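You operate a simulated robot arm through the tools that you are given. There is no shell and no other tool.

You are at the controls of a simulated robot arm. One attempt, no reset.

JOB
Trim the red wrench till it clicks within 4 N m of 80.
Fine: as the tester shows; set 80, try it on the large stud, correct the knob by the reading, try again; rack it.

It is judged by the outcome, as a careful person would: the job done as asked, and still so three seconds after it is handed in. It fails if anything else is knocked over, pushed out of place, dropped, spilled or broken.

ROBOT AND FRAMES
A 7-joint arm with a two-finger parallel gripper, fixed in place. Base frame: the origin is on the floor under the middle of its stand, x ahead of it, y to its left, z up. Units: mm, rad, N and s.
It reaches about 1479 mm from its shoulder. Its first joint turns from -2.897 to 2.897 rad. Payload 4.4 kg.
Tool frame: the origin (TCP) lies between the finger pads and is the grasp point; the fingertips stand 23 mm ahead of it; z points along the fingers, y is the line along which they close. The gripper opens to 94 mm. The fingers are 38 mm wide and 10 mm thick; the gripper's body (54 by 96 mm) begins 39 mm behind the TCP.
Orientation is that of the tool frame in the base frame, as a unit quaternion [x, y, z, w]. With the fingers straight down and closing along the base's y, the tool's x points along the base's -x, its y along +y and its z along -z.

CONTROLS
- The arm moves only by the tool step_arm. Its argument "commands" is a list of rows, each a list of 3 entries, a list of its own where there are three numbers: the shift along the tool's x, y, z in mm, then the turn, a rotation vector about the tool's x, y, z in rad, then the finger opening in mm, from 0 to 94. In form: [[[tx, ty, tz], [ax, ay, az], grip], ...]. A call has 1 to 20 rows; each row shifts and turns the commanded pose from where the row before left it, along the tool's axes as they then stand. A row lasts 0.2 s, in which the tool goes at most 50 mm and 0.15 rad; a call with a longer step from one row to the next is refused whole, and so is a gripper value outside its range. Where a pose cannot be reached the arm comes as near as it can. A force on the tool above 40 N (or 10 N above the force at the start of the call, whichever is more), or a blocked arm, ends the call early, and 0.2 s more pass. Each finger travels about 72 mm/s and halts on what it meets, pressing with about 26 N; the grip force reading is that of the motor and also rises with nothing between the fingers. The clock runs only during rows and for 0.2 s after the last one: add rows that do not move to give the fingers time. It gives the time, the measured TCP pose, the force on the tool (base axes), the opening and the grip force at its end, in the units of the frame above (readings bear some noise), with the torque about the TCP (base axes, N m) and any sound that the robot's microphone picked up.
- Cameras (640 x 400 px; columns grow to the right, rows downward): "scene" is fixed at [51.7, 500.5, 1402.9]; the picture's right is [-0.37, -0.93, 0.00], its down [-0.43, 0.17, -0.89] and it looks along [0.83, -0.33, -0.46] (base axes); focal length 313 px, centre (320, 200). "wrist" rides on the gripper at [86, 16, -74] in the tool frame; the picture's right is [-0.18, 0.98, 0.00], its down [-0.58, -0.11, -0.81] and it looks along [-0.79, -0.15, 0.59] (tool axes); focal length 243 px, centre (320, 200). There is no depth. A picture from a camera that has moved, and an enlarged one, comes with that camera's place and axes in the base frame and with its lens.
- capture(camera): a new picture of that camera. The clock stands still meanwhile.
- enlarge(camera, box): a new picture of the part [left, top, right, bottom] of that camera's present view, enlarged. The clock stands still meanwhile.
- close_job(): hands the job in; it is judged then, once.

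Nothing tells you positions but the pictures and the camera data. Unless the task says otherwise, let go and move clear before handing in.

The tools are called after "Call:" by a JSON object that holds its "fn" and its "kwargs". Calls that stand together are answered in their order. step_arm: Moves the arm, as the interface text tells. Its arguments: {"type":"object","properties":{"commands":{"type":"array","items":{"type":"array"}}},"required":["commands"]} The other tools are called the same way: capture (camera) takes a picture; enlarge (camera, box) takes an enlarged picture of a part of a camera's view; close_job () hands the job in.

At the start:

```text
t: 0.0
eef_pos: [661.4, -144.5, 1250.8]
orientation: [0.0, 1.0, 0.0, 0.0]
force: [-0.1, -0.1, 0.2]
wrist_torque: [0.02, -0.03, -0.02]
gripper_width: 94.1
grip_force: 0.2
```

scene: 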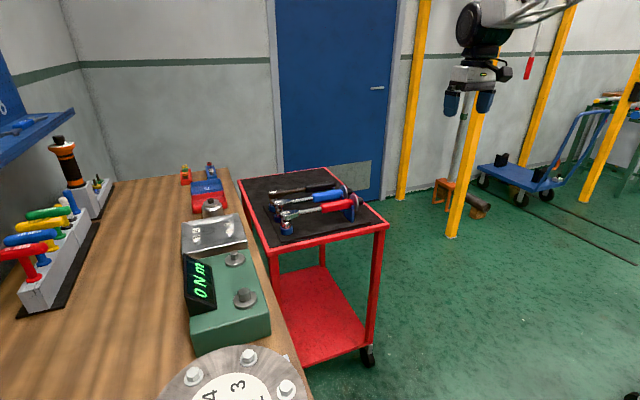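
wrist: 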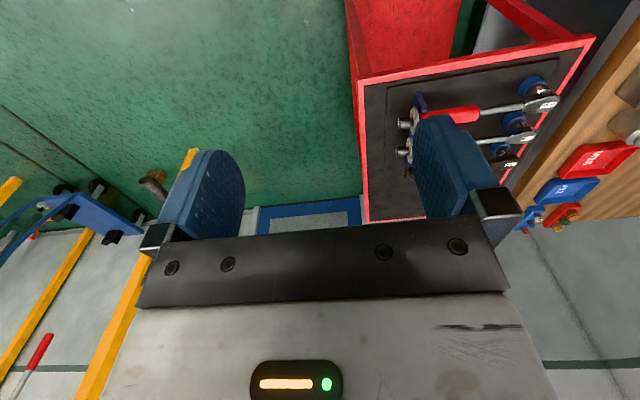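

I see a workbench with a green torque tester (reading 0 Nm, two studs) and a red trolley with three wrenches on a rack (red nearest). I'll look closer before moving.

Call:
{"fn": "enlarge", "kwargs": {"camera": "scene", "box": [230, 160, 400, 266]}}

Call:
{"fn": "enlarge", "kwargs": {"camera": "scene", "box": [160, 150, 320, 250]}}

Call:
{"fn": "enlarge", "kwargs": {"camera": "scene", "box": [150, 240, 320, 346]}}

Call:
{"fn": "enlarge", "kwargs": {"camera": "wrist", "box": [340, 40, 640, 228]}}

```text
3.76 times, centred on (315, 213) of scene
camera zoom: at [51.7, 500.5, 1402.9], right [-0.37, -0.93, 0.0], down [-0.43, 0.17, -0.89], along [0.83, -0.33, -0.46], focal length 1178 px, centre (339, 151)
```

zoom: 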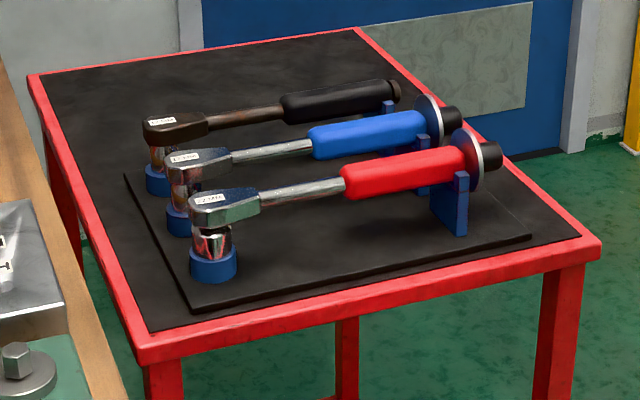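

```text
4.00 times, centred on (240, 200) of scene
camera zoom: at [51.7, 500.5, 1402.9], right [-0.37, -0.93, 0.0], down [-0.43, 0.17, -0.89], along [0.83, -0.33, -0.46], focal length 1252 px, centre (640, 200)
```

zoom: 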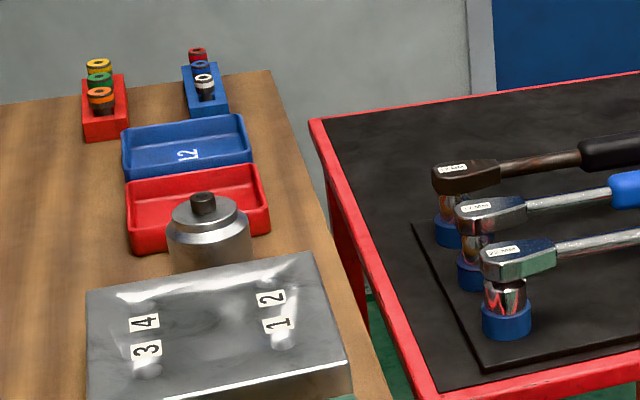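

```text
3.76 times, centred on (235, 293) of scene
camera zoom: at [51.7, 500.5, 1402.9], right [-0.37, -0.93, 0.0], down [-0.43, 0.17, -0.89], along [0.83, -0.33, -0.46], focal length 1178 px, centre (640, -150)
```

zoom: 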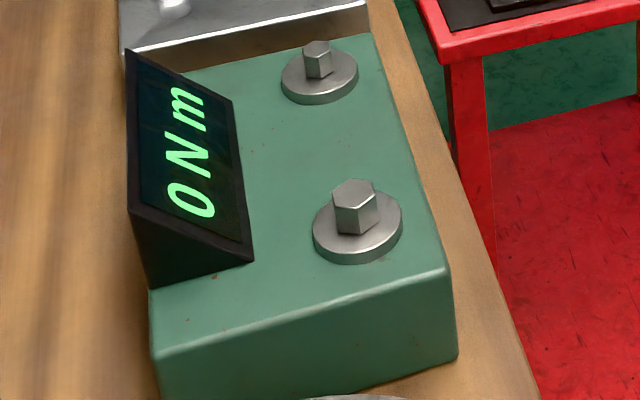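

```text
2.13 times, centred on (490, 134) of wrist
camera zoom: at [576.0, -128.3, 1325.7], right [0.18, 0.98, 0.0], down [0.58, -0.11, 0.81], along [0.79, -0.15, -0.59], focal length 516 px, centre (-42, 340)
```

zoom: 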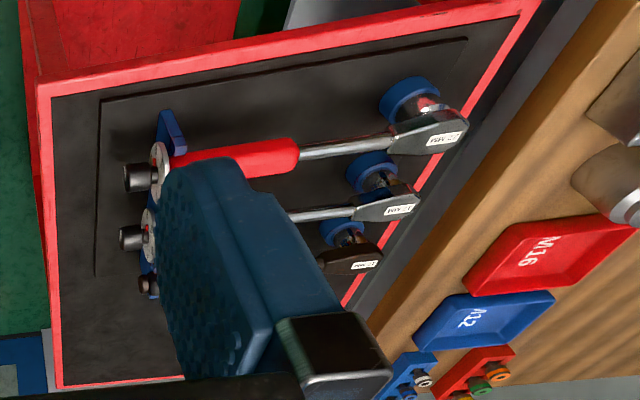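

Triangulating from the two views, I take the red wrench to lie along y at x≈936, with its head near y≈272 and its knob end near y≈-10, z≈875. I'll move the wrist camera over the knob end to see the scale.

Call:
{"fn": "step_arm", "kwargs": {"commands": [[[-33, 22, 20], [0, 0, 0], 94], [[-33, 22, 20], [0, 0, 0], 94], [[-33, 22, 20], [0, 0, 0], 94], [[-33, 22, 20], [0, 0, 0], 94], [[-33, 22, 20], [0, 0, 0], 94], [[-33, 22, 20], [0, 0, 0], 94], [[0, 0, 0], [0, 0, 0], 94]]}}

Call:
{"fn": "capture", "kwargs": {"camera": "wrist"}}

Call:
{"fn": "enlarge", "kwargs": {"camera": "wrist", "box": [220, 0, 460, 150]}}

Call:
{"fn": "capture", "kwargs": {"camera": "scene"}}

```text
t: 1.6
eef_pos: [861.7, -12.1, 1131.4]
orientation: [0.0, 1.0, 0.001, 0.0]
force: [0.0, 0.0, -0.3]
wrist_torque: [0.03, -0.01, 0.02]
gripper_width: 94.1
grip_force: 0.2
```

```text
taken
camera wrist: at [775.0, 3.4, 1205.9], right [0.18, 0.98, 0.0], down [0.58, -0.11, 0.81], along [0.79, -0.15, -0.59], focal length 243 px, centre (320, 200)
```

wrist: 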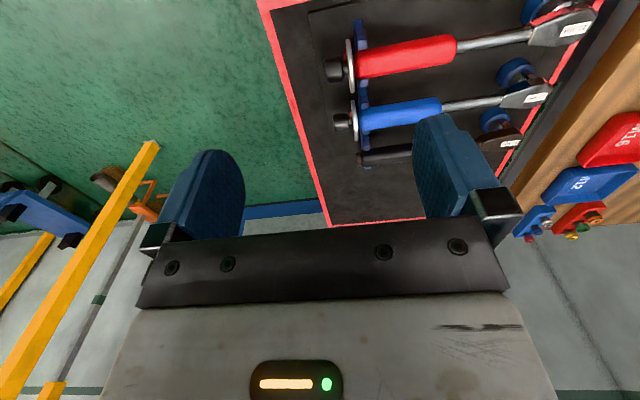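

```text
2.67 times, centred on (340, 75) of wrist
camera zoom: at [775.0, 3.4, 1205.9], right [0.18, 0.98, 0.0], down [0.58, -0.11, 0.81], along [0.79, -0.15, -0.59], focal length 647 px, centre (267, 533)
```

zoom: 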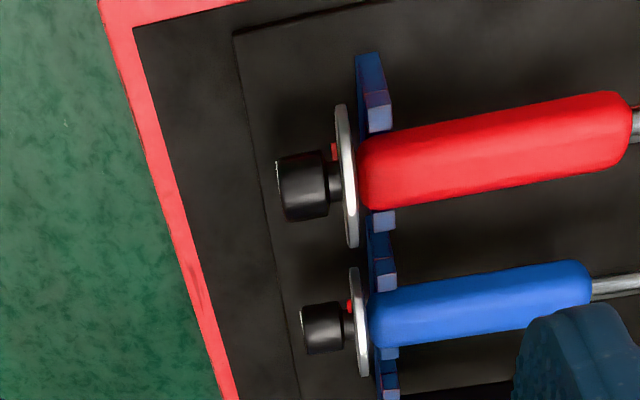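

```text
taken
```

scene: 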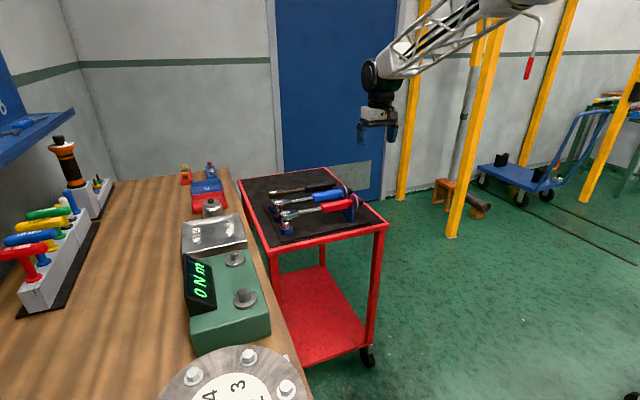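

The scale is a disc whose face points toward the knob end (-y). I'll back off to -y and turn the gripper horizontal, pointing +y with the camera on top, so that I can read it.

Call:
{"fn": "step_arm", "kwargs": {"commands": [[[-10, -47, 8], [0, 0, 0], 94], [[-10, -47, 8], [0, 0, 0], 94], [[-10, -47, 8], [0, 0, 0], 94], [[-10, -47, 8], [0, 0, 0], 94], [[0, 0, 0], [0, 0, 0], 94]]}}

Call:
{"fn": "step_arm", "kwargs": {"commands": [[[0, 0, 0], [-0.08637, 0.08637, 0.08637], 94], [[0, 0, 0], [-0.08637, 0.08637, 0.08637], 94], [[0, 0, 0], [-0.08637, 0.08637, 0.08637], 94], [[0, 0, 0], [-0.08637, 0.08637, 0.08637], 94], [[0, 0, 0], [-0.08637, 0.08637, 0.08637], 94], [[0, 0, 0], [-0.08637, 0.08637, 0.08637], 94], [[0, 0, 0], [-0.08637, 0.08637, 0.08637], 94], [[0, 0, 0], [-0.08637, 0.08637, 0.08637], 94], [[0, 0, 0], [-0.08637, 0.08637, 0.08637], 94], [[0, 0, 0], [-0.08637, 0.08637, 0.08637], 94], [[0, 0, 0], [-0.08637, 0.08637, 0.08637], 94], [[0, 0, 0], [-0.08637, 0.08637, 0.08637], 94], [[0, 0, 0], [-0.08637, 0.08637, 0.08637], 94], [[0, 0, 0], [-0.08637, 0.08637, 0.08637], 94], [[0, 0, 0], [0, 0, 0], 94], [[0, 0, 0], [0, 0, 0], 94]]}}

Call:
{"fn": "capture", "kwargs": {"camera": "wrist"}}

Call:
{"fn": "capture", "kwargs": {"camera": "scene"}}

```text
t: 2.8
eef_pos: [901.0, -201.8, 1097.9]
orientation: [0.0, 1.0, 0.001, -0.001]
force: [0.1, 0.4, 0.0]
wrist_torque: [0.01, 0.02, 0.03]
gripper_width: 93.9
grip_force: 0.1
```

```text
t: 6.2
eef_pos: [901.0, -198.1, 1098.7]
orientation: [-0.5, -0.499, -0.5, 0.501]
force: [0.1, 0.4, -0.3]
wrist_torque: [0.01, 0.0, -0.04]
gripper_width: 93.9
grip_force: 0.0
```

```text
taken
camera wrist: at [916.6, -274.9, 1185.7], right [0.98, 0.0, -0.18], down [-0.11, -0.81, -0.58], along [-0.15, 0.59, -0.79], focal length 243 px, centre (320, 200)
```

wrist: 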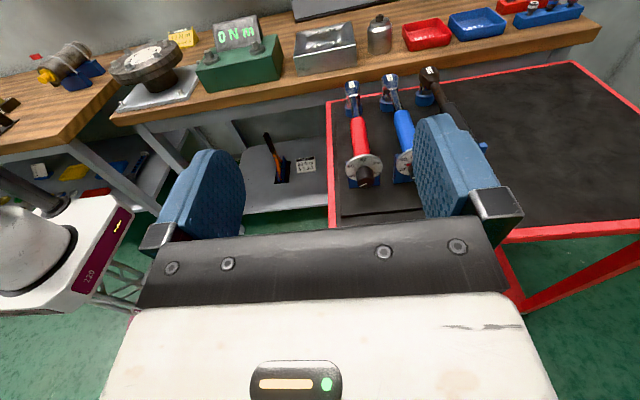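

```text
taken
```

scene: 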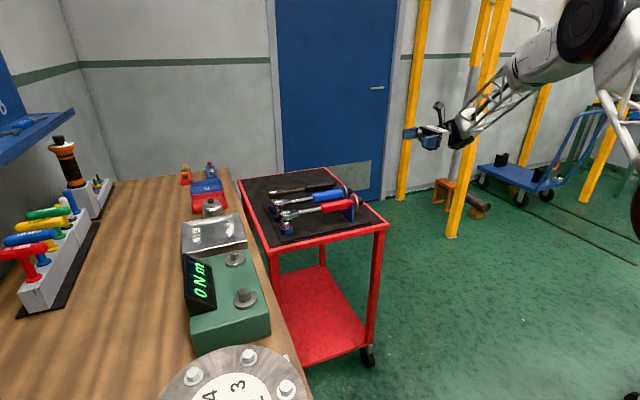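

Good: I'm looking along the wrench from the knob end. I'll come down closer to read the disc.

Call:
{"fn": "step_arm", "kwargs": {"commands": [[[-38, 7, 9], [0, 0, 0], 94], [[-38, 7, 9], [0, 0, 0], 94], [[-38, 7, 9], [0, 0, 0], 94], [[-38, 7, 9], [0, 0, 0], 94], [[-38, 7, 9], [0, 0, 0], 94], [[0, 0, 0], [0, 0, 0], 94]]}}

Call:
{"fn": "capture", "kwargs": {"camera": "wrist"}}

Call:
{"fn": "enlarge", "kwargs": {"camera": "wrist", "box": [240, 20, 400, 120]}}

```text
t: 7.6
eef_pos: [934.8, -154.9, 910.6]
orientation: [-0.5, -0.5, -0.5, 0.5]
force: [0.1, 0.0, -0.2]
wrist_torque: [-0.02, -0.02, -0.01]
gripper_width: 93.9
grip_force: 0.1
```

```text
taken
camera wrist: at [950.6, -230.1, 996.9], right [0.98, 0.0, -0.18], down [-0.11, -0.81, -0.58], along [-0.15, 0.59, -0.79], focal length 243 px, centre (320, 200)
```

wrist: 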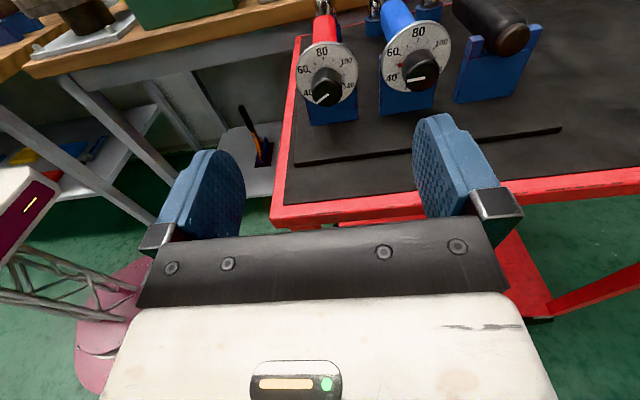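

```text
4.00 times, centred on (320, 70) of wrist
camera zoom: at [950.6, -230.1, 996.9], right [0.98, 0.0, -0.18], down [-0.11, -0.81, -0.58], along [-0.15, 0.59, -0.79], focal length 970 px, centre (320, 720)
```

zoom: 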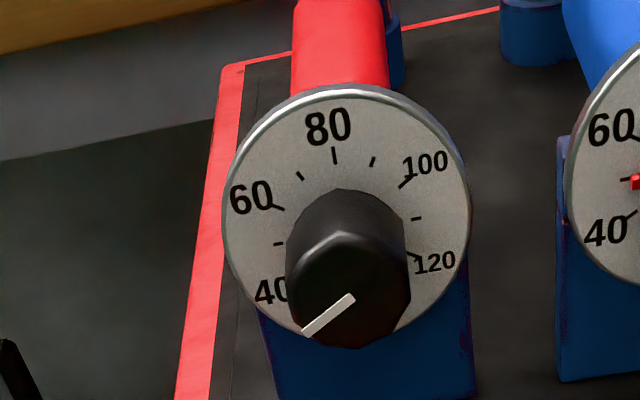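

The dial runs 40–120 clockwise with 80 at the top, about 3° per N m; the knob's white line sits near 40. I'll move nearer to fix the knob axis accurately before gripping it end-on.

Call:
{"fn": "step_arm", "kwargs": {"commands": [[[-15, 0, 20], [0, 0, 0], 60], [[-14, 0, 20], [0, 0, 0], 60], [[0, 0, 0], [0, 0, 0], 60], [[0, 0, 0], [0, 0, 0], 60]]}}

Call:
{"fn": "capture", "kwargs": {"camera": "wrist"}}

Call:
{"fn": "enlarge", "kwargs": {"camera": "wrist", "box": [240, 20, 400, 120]}}

Call:
{"fn": "capture", "kwargs": {"camera": "scene"}}

```text
t: 8.6
eef_pos: [935.2, -115.7, 879.9]
orientation: [0.5, 0.5, 0.5, -0.5]
force: [0.6, -0.7, -0.2]
wrist_torque: [-0.04, 0.0, -0.02]
gripper_width: 59.9
grip_force: 0.0
```

```text
taken
camera wrist: at [950.7, -190.7, 967.1], right [0.98, 0.0, -0.18], down [-0.11, -0.81, -0.58], along [-0.15, 0.59, -0.79], focal length 243 px, centre (320, 200)
```

wrist: 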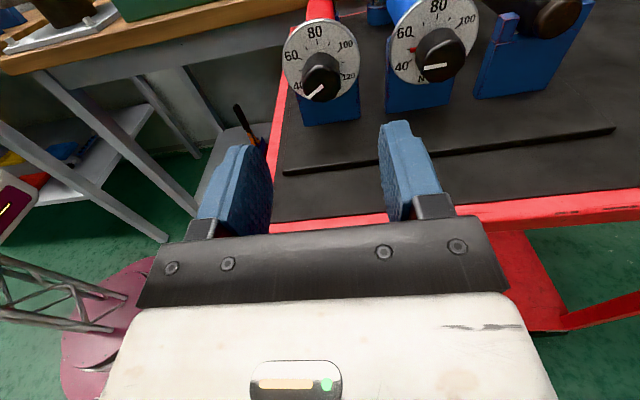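

```text
4.00 times, centred on (320, 70) of wrist
camera zoom: at [950.7, -190.7, 967.1], right [0.98, 0.0, -0.18], down [-0.11, -0.81, -0.58], along [-0.15, 0.59, -0.79], focal length 970 px, centre (320, 720)
```

zoom: 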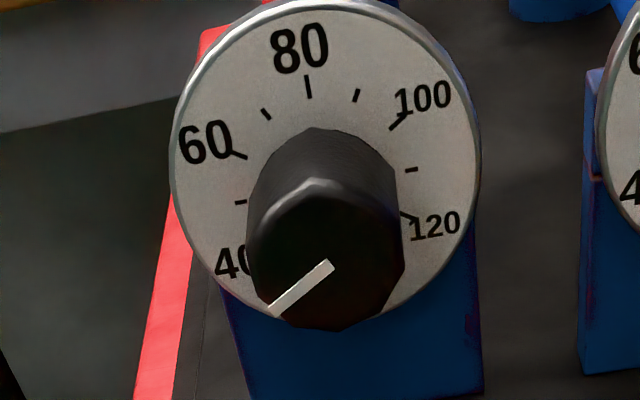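

```text
taken
```

scene: 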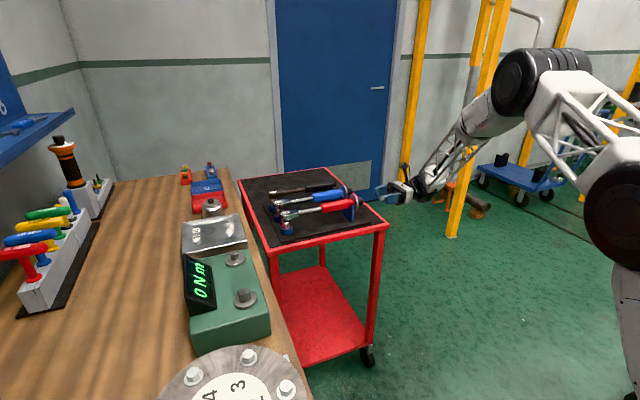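

The knob end is about (934, -19, 875), ~29 mm in diameter. I'll roll the gripper about 60° anticlockwise, which is the starting pose for the turn; it also gives a second view that checks the height.

Call:
{"fn": "step_arm", "kwargs": {"commands": [[[-4, 0, 0], [0, 0, -0.15], 60], [[0, 0, 0], [0, 0, -0.15], 60], [[0, 0, 0], [0, 0, -0.15], 60], [[0, 0, 0], [0, 0, -0.15], 60], [[0, 0, 0], [0, 0, -0.15], 60], [[0, 0, 0], [0, 0, -0.15], 60], [[0, 0, 0], [0, 0, -0.15], 60], [[0, 0, 0], [0, 0, 0], 60], [[0, 0, 0], [0, 0, 0], 60]]}}

Call:
{"fn": "capture", "kwargs": {"camera": "wrist"}}

Call:
{"fn": "enlarge", "kwargs": {"camera": "wrist", "box": [240, 20, 400, 120]}}

```text
t: 10.6
eef_pos: [936.7, -115.2, 877.1]
orientation: [0.181, 0.683, 0.683, -0.182]
force: [0.0, 0.5, -0.1]
wrist_torque: [0.01, 0.01, -0.03]
gripper_width: 60.2
grip_force: 0.0
```

```text
taken
camera wrist: at [868.7, -190.4, 933.7], right [0.65, 0.0, 0.76], down [0.45, -0.81, -0.38], along [0.61, 0.59, -0.52], focal length 243 px, centre (320, 200)
```

wrist: 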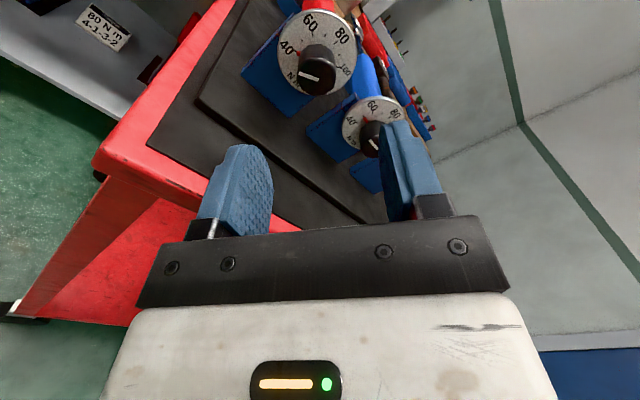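

```text
4.00 times, centred on (320, 70) of wrist
camera zoom: at [868.7, -190.4, 933.7], right [0.65, 0.0, 0.76], down [0.45, -0.81, -0.38], along [0.61, 0.59, -0.52], focal length 970 px, centre (320, 720)
```

zoom: 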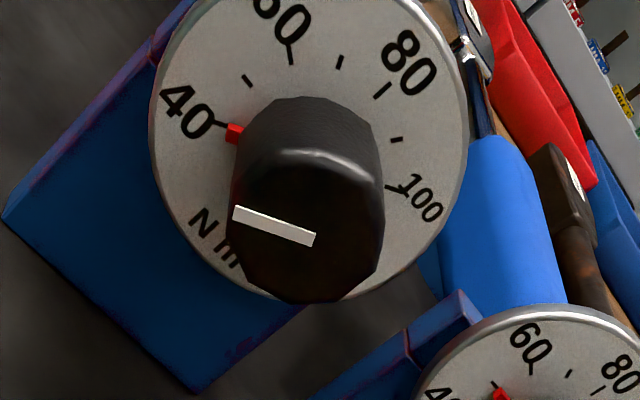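

The pointer sits exactly on 40, and the two views agree on the knob axis: x≈935.5, z≈875, end at y≈-17. I'll centre on it and move part-way in before checking again.

Call:
{"fn": "step_arm", "kwargs": {"commands": [[[0, -2.5, 15], [0, 0, 0], 60], [[0, 0, 25], [0, 0, 0], 60], [[0, 0, 0], [0, 0, 0], 60], [[0, 0, 0], [0, 0, 0], 60]]}}

Call:
{"fn": "capture", "kwargs": {"camera": "wrist"}}

Call:
{"fn": "enlarge", "kwargs": {"camera": "wrist", "box": [200, 20, 440, 170]}}

```text
t: 11.6
eef_pos: [933.8, -75.5, 874.0]
orientation: [0.182, 0.683, 0.684, -0.182]
force: [-0.3, 1.0, -0.2]
wrist_torque: [0.02, 0.03, -0.01]
gripper_width: 60.2
grip_force: 0.1
```

```text
taken
camera wrist: at [867.1, -150.7, 931.4], right [0.65, 0.0, 0.76], down [0.45, -0.81, -0.38], along [0.61, 0.59, -0.52], focal length 243 px, centre (320, 200)
```

wrist: 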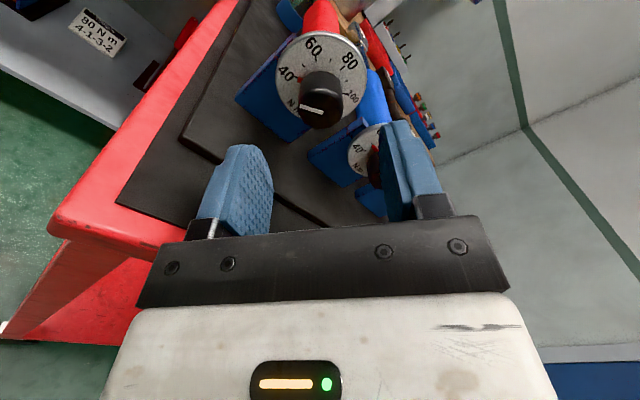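

```text
2.67 times, centred on (320, 95) of wrist
camera zoom: at [867.1, -150.7, 931.4], right [0.65, 0.0, 0.76], down [0.45, -0.81, -0.38], along [0.61, 0.59, -0.52], focal length 647 px, centre (320, 480)
```

zoom: 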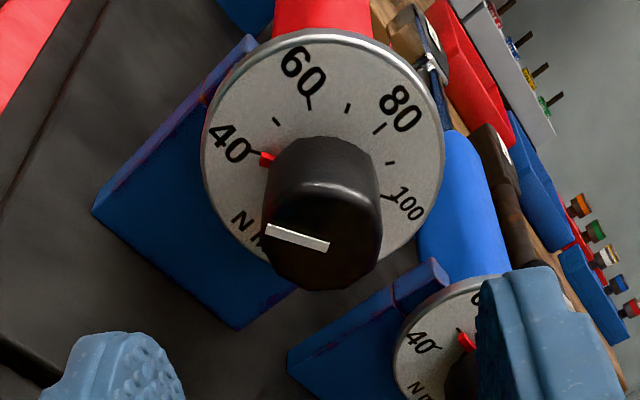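

The knob and disc are centred between the fingers. I'll advance about 56 mm so the fingertips stop short of the disc, then close on the knob.

Call:
{"fn": "step_arm", "kwargs": {"commands": [[[0, 0, 14], [0, 0, 0], 60], [[0, 0, 14], [0, 0, 0], 60], [[0, 0, 14], [0, 0, 0], 60], [[0, 0, 14], [0, 0, 0], 60], [[0, 0, 0], [0, 0, 0], 60], [[0, 0, 0], [0, 0, 0], 60]]}}

Call:
{"fn": "capture", "kwargs": {"camera": "wrist"}}

Call:
{"fn": "capture", "kwargs": {"camera": "scene"}}

```text
t: 13.0
eef_pos: [934.4, -20.4, 874.1]
orientation: [0.183, 0.683, 0.683, -0.183]
force: [0.2, -0.7, -0.2]
wrist_torque: [0.02, -0.03, 0.0]
gripper_width: 60.2
grip_force: 0.1
```

```text
taken
camera wrist: at [867.2, -94.9, 931.2], right [0.65, 0.0, 0.76], down [0.45, -0.81, -0.38], along [0.61, 0.59, -0.52], focal length 243 px, centre (320, 200)
```

wrist: 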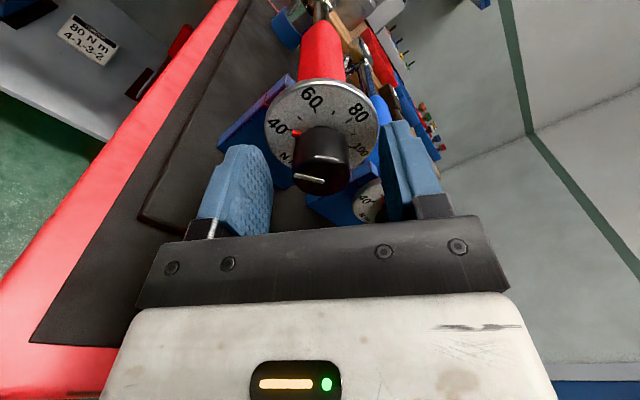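

```text
taken
```

scene: 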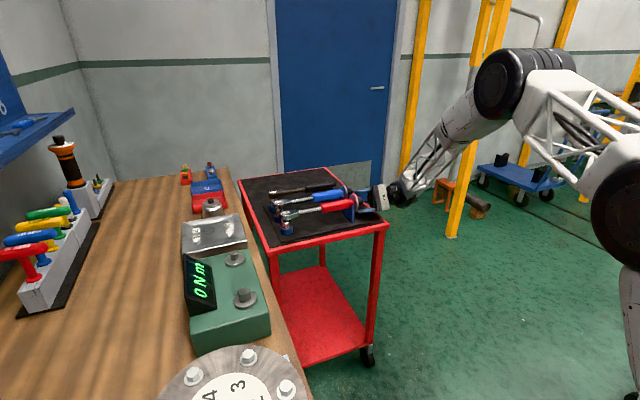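

The knob lies between the pads, centred. I'll close on it.

Call:
{"fn": "step_arm", "kwargs": {"commands": [[[0, 0, 0], [0, 0, 0], 45], [[0, 0, 0], [0, 0, 0], 34], [[0, 0, 0], [0, 0, 0], 20], [[0, 0, 0], [0, 0, 0], 15], [[0, 0, 0], [0, 0, 0], 15]]}}

Call:
{"fn": "enlarge", "kwargs": {"camera": "wrist", "box": [200, 70, 440, 220]}}

```text
t: 14.2
eef_pos: [934.0, -20.2, 875.4]
orientation: [0.182, 0.683, 0.684, -0.181]
force: [5.6, 1.6, 8.1]
wrist_torque: [0.11, -0.01, -0.24]
gripper_width: 28.1
grip_force: 25.4
```

```text
2.67 times, centred on (320, 145) of wrist
camera zoom: at [867.4, -95.0, 931.8], right [0.65, 0.0, 0.76], down [0.45, -0.81, -0.38], along [0.61, 0.59, -0.52], focal length 647 px, centre (320, 347)
```

zoom: 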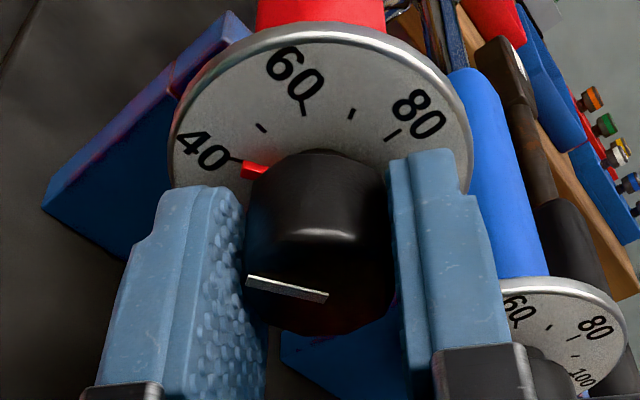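

The grip holds at 28 mm, with about 10 N of side force along the closing axis, so I'm slightly off-centre. I'll nudge +1 mm along tool y and watch the force.

Call:
{"fn": "step_arm", "kwargs": {"commands": [[[0, 1, 0], [0, 0, 0], 15], [[0, 0, 0], [0, 0, 0], 15]]}}

```text
t: 14.8
eef_pos: [934.9, -20.1, 874.9]
orientation: [0.183, 0.683, 0.683, -0.182]
force: [-5.2, -0.8, 3.8]
wrist_torque: [0.16, 0.0, 0.26]
gripper_width: 28.0
grip_force: 25.5
```

Side force along the closing axis is now nearly zero. I'll turn the knob clockwise by a small amount first to see how it behaves.

Call:
{"fn": "step_arm", "kwargs": {"commands": [[[0, 0, 0], [0, 0, 0.1], 15], [[0, 0, 0], [0, 0, 0.1], 15], [[0, 0, 0], [0, 0, 0.1], 15], [[0, 0, 0], [0, 0, 0], 15]]}}

Call:
{"fn": "enlarge", "kwargs": {"camera": "wrist", "box": [200, 70, 440, 220]}}

```text
t: 15.8
eef_pos: [934.1, -18.9, 873.4]
orientation: [0.282, 0.648, 0.648, -0.283]
force: [0.0, 1.1, -0.5]
wrist_torque: [-0.08, 0.01, 0.02]
gripper_width: 27.9
grip_force: 25.9
```

```text
2.67 times, centred on (320, 145) of wrist
camera zoom: at [887.4, -94.1, 949.4], right [0.85, 0.0, 0.53], down [0.32, -0.81, -0.5], along [0.43, 0.59, -0.68], focal length 647 px, centre (320, 347)
```

zoom: 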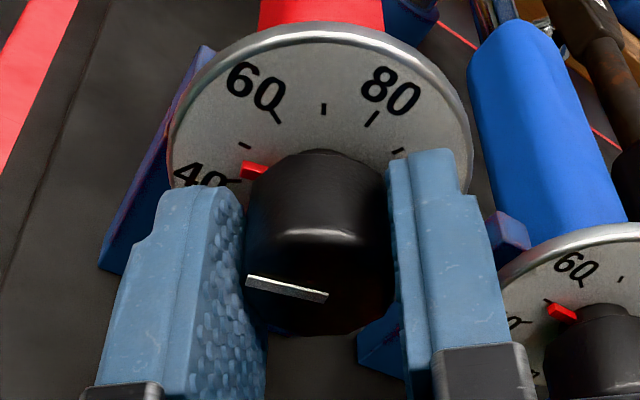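

The knob turns smoothly and the pointer moved toward 50. I'll continue turning, then look.

Call:
{"fn": "step_arm", "kwargs": {"commands": [[[0, 0, 0], [0, 0, 0.14], 15], [[0, 0, 0], [0, 0, 0.14], 15], [[0, 0, 0], [0, 0, 0.14], 15], [[0, 0, 0], [0, 0, 0.14], 15], [[0, 0, 0], [0, 0, 0.14], 15], [[0, 0, 0], [0, 0, 0.14], 15], [[0, 0, 0], [0, 0, 0.14], 15], [[0, 0, 0], [0, 0, 0], 15]]}}

Call:
{"fn": "enlarge", "kwargs": {"camera": "wrist", "box": [200, 70, 440, 220]}}

Call:
{"fn": "capture", "kwargs": {"camera": "scene"}}

```text
t: 17.6
eef_pos: [935.9, -18.9, 876.2]
orientation: [-0.554, -0.439, -0.438, 0.555]
force: [-0.5, 1.2, -0.4]
wrist_torque: [-0.2, -0.01, 0.07]
gripper_width: 28.2
grip_force: 26.2
```

```text
2.67 times, centred on (320, 145) of wrist
camera zoom: at [970.8, -94.2, 955.2], right [0.91, 0.0, -0.41], down [-0.24, -0.81, -0.54], along [-0.33, 0.59, -0.74], focal length 647 px, centre (320, 347)
```

zoom: 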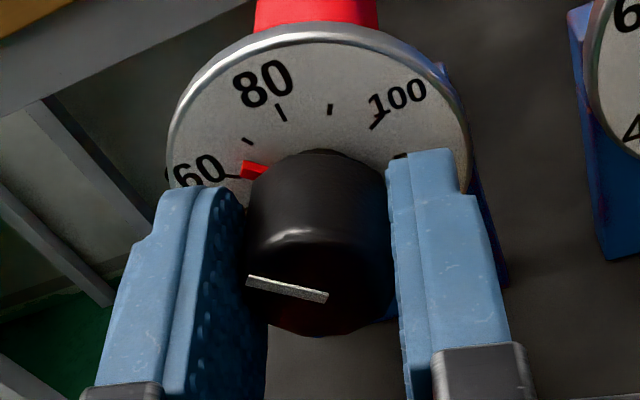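

```text
taken
```

scene: 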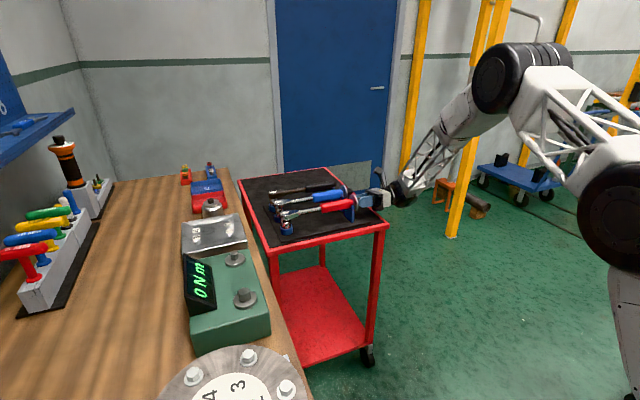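

No slip (the white line stays fixed relative to the fingers). Working out the ticks in true geometry gives 3° per N m, so 0.814 rad remains to reach 80.

Call:
{"fn": "step_arm", "kwargs": {"commands": [[[0, 0, 0], [0, 0, 0.1357], 15], [[0, 0, 0], [0, 0, 0.1357], 15], [[0, 0, 0], [0, 0, 0.1357], 15], [[0, 0, 0], [0, 0, 0.1357], 15], [[0, 0, 0], [0, 0, 0.1357], 15], [[0, 0, 0], [0, 0, 0.1357], 15], [[0, 0, 0], [0, 0, 0], 15], [[0, 0, 0], [0, 0, 0], 15]]}}

Call:
{"fn": "enlarge", "kwargs": {"camera": "wrist", "box": [200, 70, 440, 220]}}

```text
t: 19.4
eef_pos: [934.8, -19.0, 874.3]
orientation: [0.683, 0.183, 0.183, -0.683]
force: [-0.9, -0.7, 0.9]
wrist_torque: [-0.23, -0.01, 0.21]
gripper_width: 27.8
grip_force: 26.5
```

```text
2.67 times, centred on (320, 145) of wrist
camera zoom: at [1017.7, -94.4, 904.3], right [0.33, 0.0, -0.94], down [-0.56, -0.81, -0.2], along [-0.76, 0.59, -0.27], focal length 647 px, centre (320, 347)
```

zoom: 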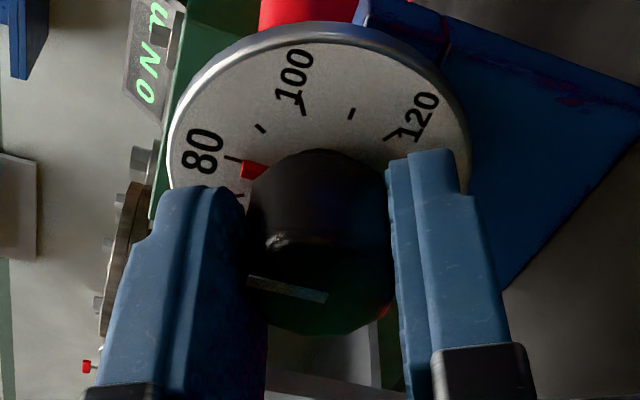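

The pointer is right on the 80 tick. I'll release, back straight out, and verify the dial.

Call:
{"fn": "step_arm", "kwargs": {"commands": [[[0, 0, 0], [0, 0, 0], 46], [[0, 0, 0], [0, 0, 0], 46], [[0, 0, -20], [0, 0, 0], 46], [[0, 0, -30], [0, 0, 0], 46], [[0, 0, -30], [0, 0, 0], 46], [[0, 0, -30], [0, 0, 0], 46], [[0, 0, -10], [0, 0, 0], 46], [[0, 0, 0], [0, 0, 0], 46]]}}

Call:
{"fn": "enlarge", "kwargs": {"camera": "wrist", "box": [220, 0, 460, 150]}}

Call:
{"fn": "capture", "kwargs": {"camera": "wrist"}}

```text
t: 21.2
eef_pos: [935.7, -138.9, 873.1]
orientation: [-0.683, -0.184, -0.183, 0.683]
force: [0.4, -0.3, -0.4]
wrist_torque: [0.01, -0.04, -0.01]
gripper_width: 45.7
grip_force: 0.2
```

```text
2.67 times, centred on (340, 75) of wrist
camera zoom: at [1017.9, -214.4, 902.5], right [0.33, 0.0, -0.94], down [-0.56, -0.81, -0.2], along [-0.76, 0.59, -0.27], focal length 647 px, centre (267, 533)
```

zoom: 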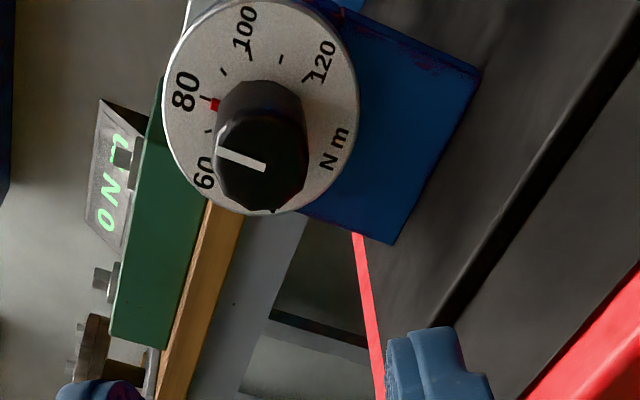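

```text
taken
camera wrist: at [1017.9, -214.4, 902.5], right [0.33, 0.0, -0.94], down [-0.56, -0.81, -0.2], along [-0.76, 0.59, -0.27], focal length 243 px, centre (320, 200)
```

wrist: 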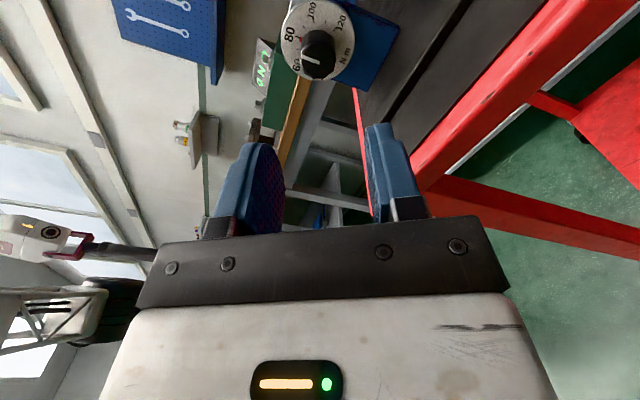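

The dial reads 80. Next I need a close look at the tester and the wrench head, so I'll unroll, rise clear, and turn the gripper back to pointing down.

Call:
{"fn": "step_arm", "kwargs": {"commands": [[[0, 0, -10], [0, 0, -0.1496], 60], [[0, 0, -10], [0, 0, -0.1496], 60], [[0, 0, -10], [0, 0, -0.1496], 60], [[0, 0, -10], [0, 0, -0.1496], 60], [[0, 0, 0], [0, 0, -0.1496], 60], [[0, 0, 0], [0, 0, -0.1496], 60], [[0, 0, 0], [0, 0, -0.1496], 60], [[45, 0, 0], [0, 0, 0], 60], [[45, 0, 0], [0, 0, 0], 60], [[45, 0, 0], [0, 0, 0], 60], [[45, 0, 0], [0, 0, 0], 60], [[45, 0, 0], [0, 0, 0], 60], [[45, 0, 0], [0, 0, 0], 60], [[0, 0, 0], [0, 0, 0], 60]]}}

Call:
{"fn": "step_arm", "kwargs": {"commands": [[[0, 0, 0], [0.08637, -0.08637, -0.08637], 60], [[0, 0, 0], [0.08637, -0.08637, -0.08637], 60], [[0, 0, 0], [0.08637, -0.08637, -0.08637], 60], [[0, 0, 0], [0.08637, -0.08637, -0.08637], 60], [[0, 0, 0], [0.08637, -0.08637, -0.08637], 60], [[0, 0, 0], [0.08637, -0.08637, -0.08637], 60], [[0, 0, 0], [0.08637, -0.08637, -0.08637], 60], [[0, 0, 0], [0.08637, -0.08637, -0.08637], 60], [[0, 0, 0], [0.08637, -0.08637, -0.08637], 60], [[0, 0, 0], [0.08637, -0.08637, -0.08637], 60], [[0, 0, 0], [0.08637, -0.08637, -0.08637], 60], [[0, 0, 0], [0.08637, -0.08637, -0.08637], 60], [[0, 0, 0], [0.08637, -0.08637, -0.08637], 60], [[0, 0, 0], [0.08637, -0.08637, -0.08637], 60], [[0, 0, 0], [0, 0, 0], 60]]}}

Call:
{"fn": "capture", "kwargs": {"camera": "scene"}}

```text
t: 24.2
eef_pos: [934.0, -178.5, 1144.4]
orientation: [0.5, 0.5, 0.501, -0.499]
force: [0.2, 0.1, 0.0]
wrist_torque: [-0.01, 0.01, 0.02]
gripper_width: 60.1
grip_force: 0.1
```

```text
t: 27.4
eef_pos: [934.2, -178.6, 1146.5]
orientation: [-0.001, 1.0, -0.001, 0.002]
force: [0.3, 0.2, 0.7]
wrist_torque: [0.0, 0.03, 0.02]
gripper_width: 60.0
grip_force: 0.2
```

```text
taken
```

scene: 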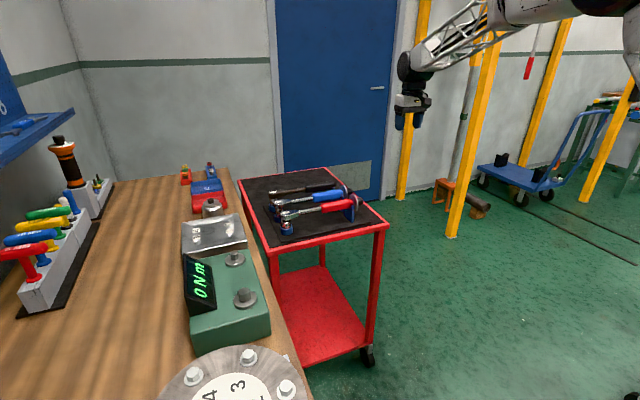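

I'm clear. I'll move to the tester at height with the camera looking toward +y to see both studs closely.

Call:
{"fn": "step_arm", "kwargs": {"commands": [[[28.9, 37.7, 0], [0, 0, 0], 60], [[28.9, 37.7, 0], [0, 0, 0], 60], [[28.9, 37.7, 0], [0, 0, 0], 60], [[28.9, 37.7, 0], [0, 0, 0], 60], [[28.9, 37.7, 0], [0, 0, 0], 60], [[28.9, 37.7, 0], [0, 0, 0], 60], [[28.9, 37.7, 0], [0, 0, 0], 60], [[28.9, 37.7, 0], [0, 0, 0], 60], [[28.9, 37.7, 0], [0, 0, 0], 60], [[28.9, 37.7, 0], [0, 0, 0], 60], [[28.9, 37.7, 0], [0, 0, 0], 60], [[28.9, 37.7, 0], [0, 0, 0], 60], [[28.9, 37.7, 0], [0, 0, 0], 60], [[28.9, 37.7, 0], [0, 0, 0], 60], [[0, 0, 0], [0, 0, 0], 60]]}}

Call:
{"fn": "step_arm", "kwargs": {"commands": [[[0, 0, 0], [0, 0, -0.1428], 60], [[0, 0, 0], [0, 0, -0.1428], 60], [[0, 0, 0], [0, 0, -0.1428], 60], [[0, 0, 0], [0, 0, -0.1428], 60], [[0, 0, 0], [0, 0, -0.1428], 60], [[0, 0, 0], [0, 0, -0.1428], 60], [[0, 0, 0], [0, 0, -0.1428], 60], [[0, 0, 0], [0, 0, -0.1428], 60], [[0, 0, 0], [0, 0, -0.1428], 60], [[0, 0, 0], [0, 0, -0.1428], 60], [[0, 0, 0], [0, 0, -0.1428], 60], [[0, 0, 0], [0, 0, 0], 60]]}}

Call:
{"fn": "capture", "kwargs": {"camera": "wrist"}}

Call:
{"fn": "enlarge", "kwargs": {"camera": "wrist", "box": [220, 30, 460, 180]}}

Call:
{"fn": "capture", "kwargs": {"camera": "scene"}}

```text
t: 30.6
eef_pos: [531.7, 348.9, 1144.8]
orientation: [0.001, 1.0, 0.001, 0.001]
force: [-1.0, 1.2, -0.1]
wrist_torque: [-0.02, -0.01, 0.03]
gripper_width: 60.0
grip_force: 0.0
```

```text
t: 33.2
eef_pos: [530.0, 349.5, 1144.7]
orientation: [0.708, -0.706, 0.001, 0.0]
force: [0.3, -0.9, 0.3]
wrist_torque: [0.02, -0.04, -0.02]
gripper_width: 60.0
grip_force: 0.2
```

```text
taken
camera wrist: at [513.3, 262.1, 1219.1], right [-0.98, 0.18, 0.0], down [0.11, 0.58, 0.81], along [0.15, 0.79, -0.59], focal length 243 px, centre (320, 200)
```

wrist: 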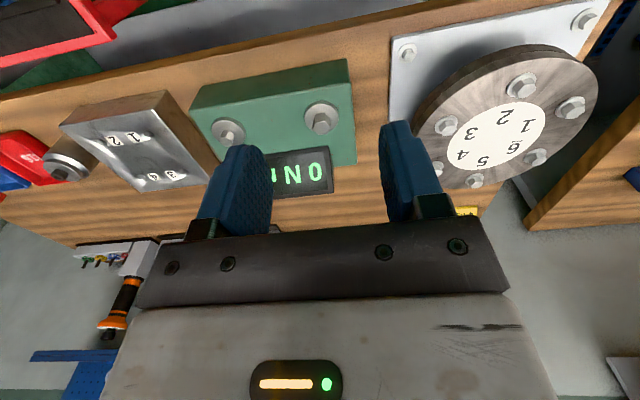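

```text
2.67 times, centred on (340, 105) of wrist
camera zoom: at [513.3, 262.1, 1219.1], right [-0.98, 0.18, 0.0], down [0.11, 0.58, 0.81], along [0.15, 0.79, -0.59], focal length 647 px, centre (267, 453)
```

zoom: 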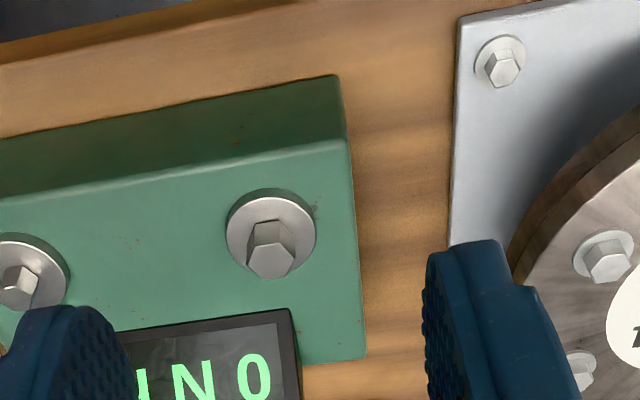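

```text
taken
```

scene: 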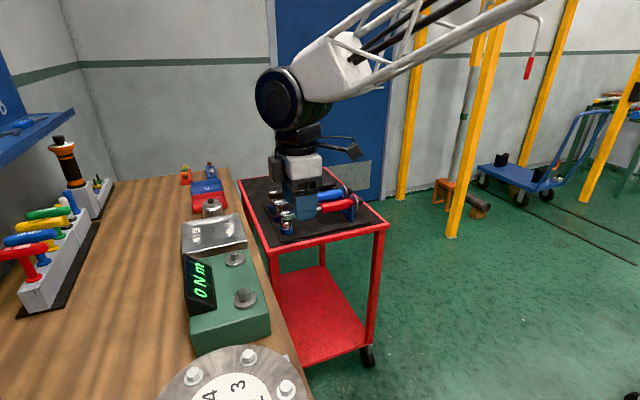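

I can see the large stud near (549, 465, 947) and the small one further +x. I'll enlarge the stud to see its hex orientation, then shift for a second viewpoint.

Call:
{"fn": "enlarge", "kwargs": {"camera": "wrist", "box": [290, 90, 354, 130]}}

Call:
{"fn": "step_arm", "kwargs": {"commands": [[[-30, 0, 40], [0, 0, 0], 60], [[-30, 0, 30], [0, 0, 0], 60], [[0, 0, 0], [0, 0, 0], 60]]}}

Call:
{"fn": "enlarge", "kwargs": {"camera": "wrist", "box": [240, 0, 400, 100]}}

Call:
{"fn": "capture", "kwargs": {"camera": "wrist"}}

```text
10.00 times, centred on (322, 110) of wrist
camera zoom: at [513.3, 262.1, 1219.1], right [-0.98, 0.18, 0.0], down [0.11, 0.58, 0.81], along [0.15, 0.79, -0.59], focal length 2426 px, centre (300, 1100)
```

zoom: 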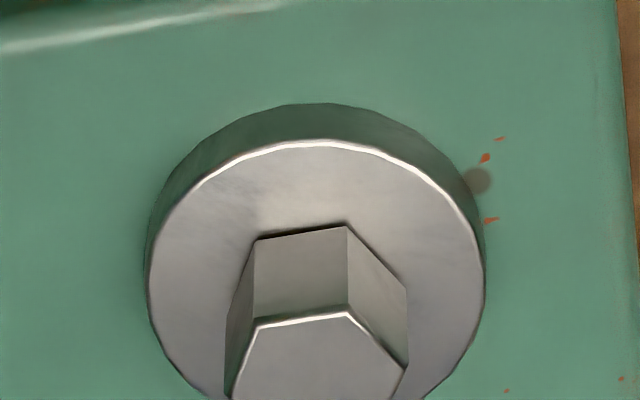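

```text
t: 34.0
eef_pos: [530.2, 411.0, 1075.6]
orientation: [-0.707, 0.708, 0.0, 0.001]
force: [1.0, -0.2, 0.5]
wrist_torque: [-0.04, 0.0, 0.03]
gripper_width: 60.1
grip_force: 0.1
```

```text
4.00 times, centred on (320, 50) of wrist
camera zoom: at [513.5, 323.3, 1149.4], right [-0.98, 0.18, 0.0], down [0.11, 0.58, 0.81], along [0.15, 0.79, -0.59], focal length 970 px, centre (320, 800)
```

zoom: 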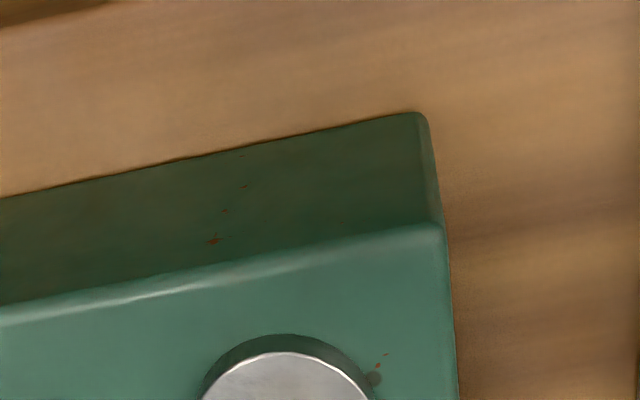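

```text
taken
camera wrist: at [513.5, 323.3, 1149.4], right [-0.98, 0.18, 0.0], down [0.11, 0.58, 0.81], along [0.15, 0.79, -0.59], focal length 243 px, centre (320, 200)
```

wrist: 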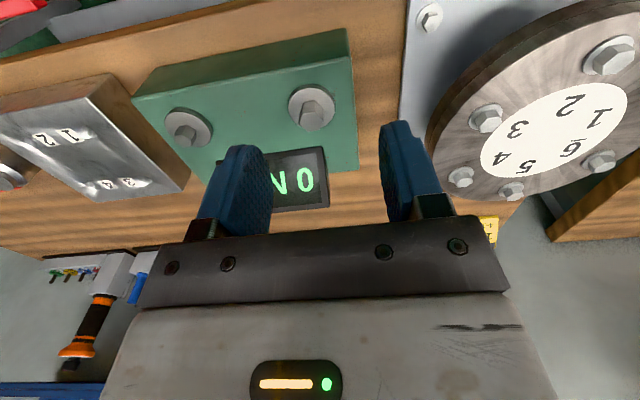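

Call:
{"fn": "enlarge", "kwargs": {"camera": "wrist", "box": [272, 80, 352, 130]}}

Call:
{"fn": "enlarge", "kwargs": {"camera": "wrist", "box": [120, 70, 220, 160]}}

Call:
{"fn": "enlarge", "kwargs": {"camera": "scene", "box": [215, 270, 279, 310]}}

```text
8.00 times, centred on (312, 105) of wrist
camera zoom: at [513.5, 323.3, 1149.4], right [-0.98, 0.18, 0.0], down [0.11, 0.58, 0.81], along [0.15, 0.79, -0.59], focal length 1941 px, centre (384, 960)
```

zoom: 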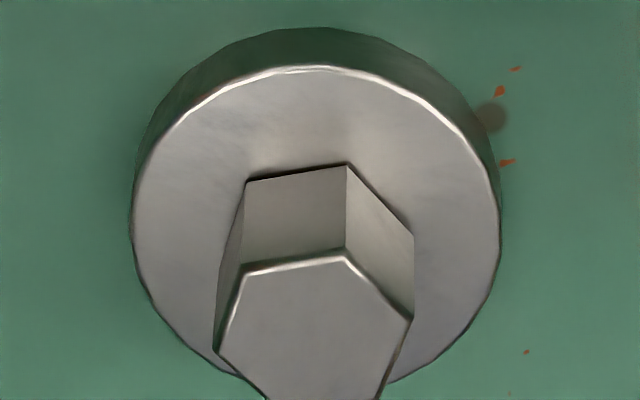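

```text
4.44 times, centred on (170, 115) of wrist
camera zoom: at [513.5, 323.3, 1149.4], right [-0.98, 0.18, 0.0], down [0.11, 0.58, 0.81], along [0.15, 0.79, -0.59], focal length 1078 px, centre (987, 578)
```

zoom: 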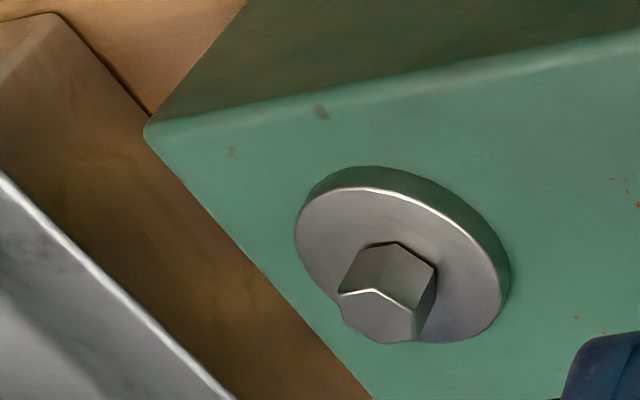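

```text
10.00 times, centred on (247, 290) of scene
camera zoom: at [51.7, 500.5, 1402.9], right [-0.37, -0.93, 0.0], down [-0.43, 0.17, -0.89], along [0.83, -0.33, -0.46], focal length 3130 px, centre (1050, -700)
```

zoom: 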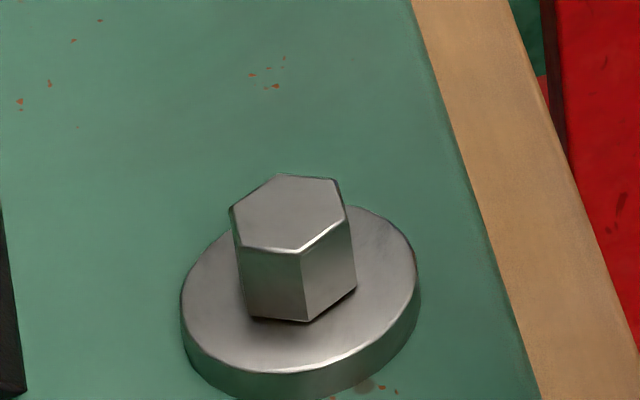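

The stud is a 22 mm hex with flats facing ±y (hex edges along x). Next I'll view the wrench head from a matching camera pose, so I can measure the socket-to-stud offset with the same geometry.

Call:
{"fn": "step_arm", "kwargs": {"commands": [[[0, 0, -45], [0, 0, 0], 60], [[0, 0, -45], [0, 0, 0], 60], [[19.6, -38.5, 0], [0, 0, 0], 60], [[19.6, -38.5, 0], [0, 0, 0], 60], [[19.6, -38.5, 0], [0, 0, 0], 60], [[19.6, -38.5, 0], [0, 0, 0], 60], [[19.6, -38.5, 0], [0, 0, 0], 60], [[19.6, -38.5, 0], [0, 0, 0], 60], [[19.6, -38.5, 0], [0, 0, 0], 60], [[19.6, -38.5, 0], [0, 0, 0], 60], [[19.6, -38.5, 0], [0, 0, 0], 60], [[19.6, -38.5, 0], [0, 0, 0], 60], [[0, 0, 40], [0, 0, 0], 60], [[0, 0, 40], [0, 0, 0], 60], [[0, 0, 30], [0, 0, 0], 60], [[0, 0, 0], [0, 0, 0], 60]]}}

Call:
{"fn": "capture", "kwargs": {"camera": "wrist"}}

Call:
{"fn": "enlarge", "kwargs": {"camera": "wrist", "box": [240, 20, 400, 120]}}

Call:
{"fn": "capture", "kwargs": {"camera": "scene"}}

```text
t: 37.4
eef_pos: [914.6, 212.5, 1057.2]
orientation: [0.708, -0.707, 0.0, 0.0]
force: [0.0, 0.0, 0.0]
wrist_torque: [0.01, -0.02, -0.04]
gripper_width: 60.2
grip_force: 0.1
```

```text
taken
camera wrist: at [897.8, 125.4, 1130.5], right [-0.98, 0.18, 0.0], down [0.11, 0.58, 0.81], along [0.15, 0.79, -0.59], focal length 243 px, centre (320, 200)
```

wrist: 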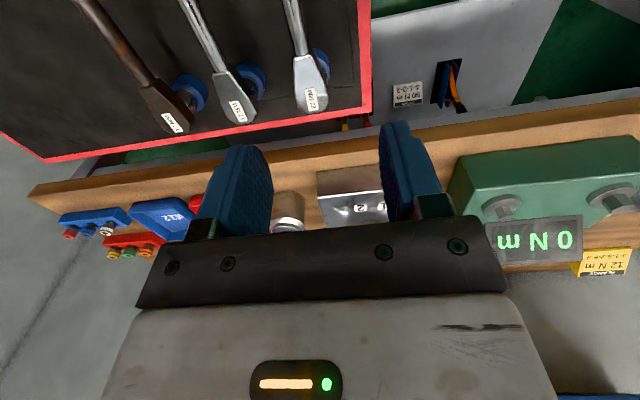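

```text
4.00 times, centred on (320, 70) of wrist
camera zoom: at [897.8, 125.4, 1130.5], right [-0.98, 0.18, 0.0], down [0.11, 0.58, 0.81], along [0.15, 0.79, -0.59], focal length 970 px, centre (320, 720)
```

zoom: 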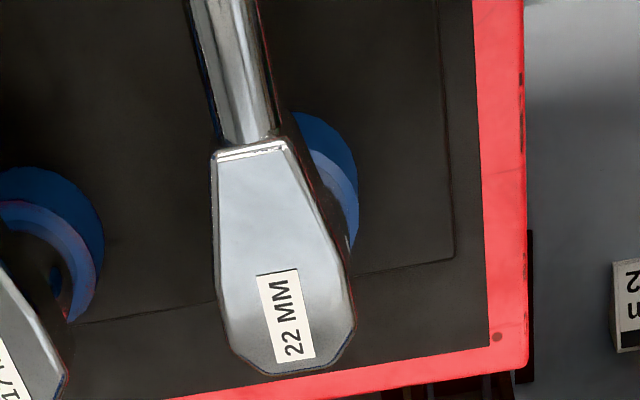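

```text
taken
```

scene: 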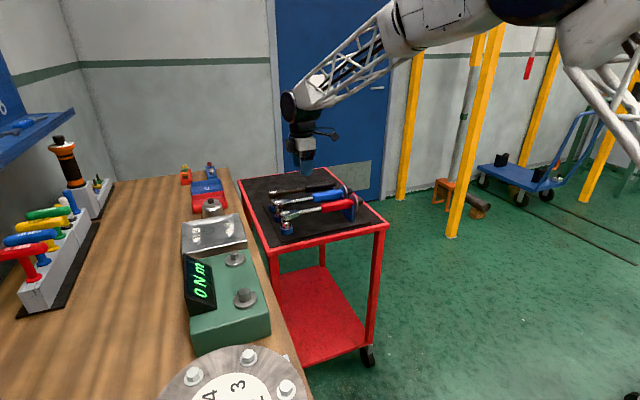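

The red wrench's head is labelled 22 MM, matching the large stud, and lies along y at x≈934. I'll move above the front of the red grip and check alignment before descending.

Call:
{"fn": "step_arm", "kwargs": {"commands": [[[32, -7, 0], [0, 0, 0], 60], [[32, -7, 0], [0, 0, 0], 60], [[30, -6, 0], [0, 0, 0], 60], [[0, 0, 35], [0, 0, 0], 60], [[0, 0, 35], [0, 0, 0], 60], [[0, 0, 0], [0, 0, 0], 60]]}}

Call:
{"fn": "capture", "kwargs": {"camera": "wrist"}}

Call:
{"fn": "enlarge", "kwargs": {"camera": "wrist", "box": [200, 0, 440, 150]}}

```text
t: 38.8
eef_pos: [933.6, 118.3, 986.4]
orientation: [0.707, -0.707, 0.0, 0.0]
force: [0.4, 1.0, 0.6]
wrist_torque: [-0.01, 0.03, -0.04]
gripper_width: 59.8
grip_force: 0.0
```

```text
taken
camera wrist: at [917.2, 31.6, 1060.5], right [-0.98, 0.18, 0.0], down [0.11, 0.58, 0.81], along [0.15, 0.79, -0.59], focal length 243 px, centre (320, 200)
```

wrist: 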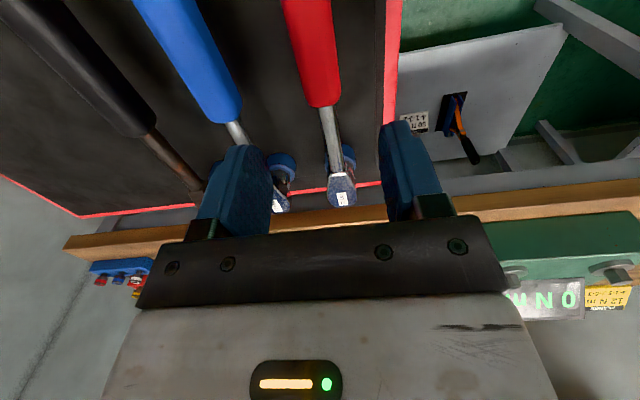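

```text
2.67 times, centred on (320, 75) of wrist
camera zoom: at [917.2, 31.6, 1060.5], right [-0.98, 0.18, 0.0], down [0.11, 0.58, 0.81], along [0.15, 0.79, -0.59], focal length 647 px, centre (320, 533)
```

zoom: 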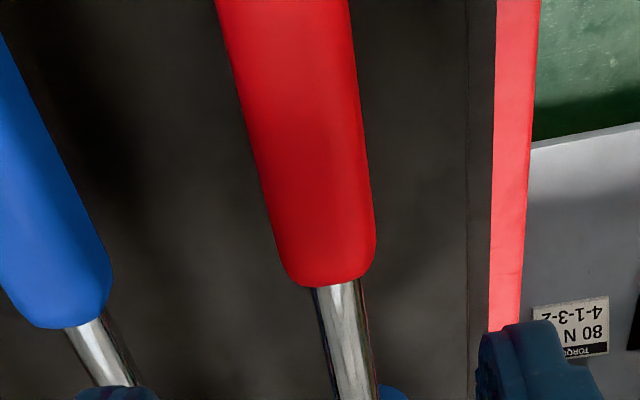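

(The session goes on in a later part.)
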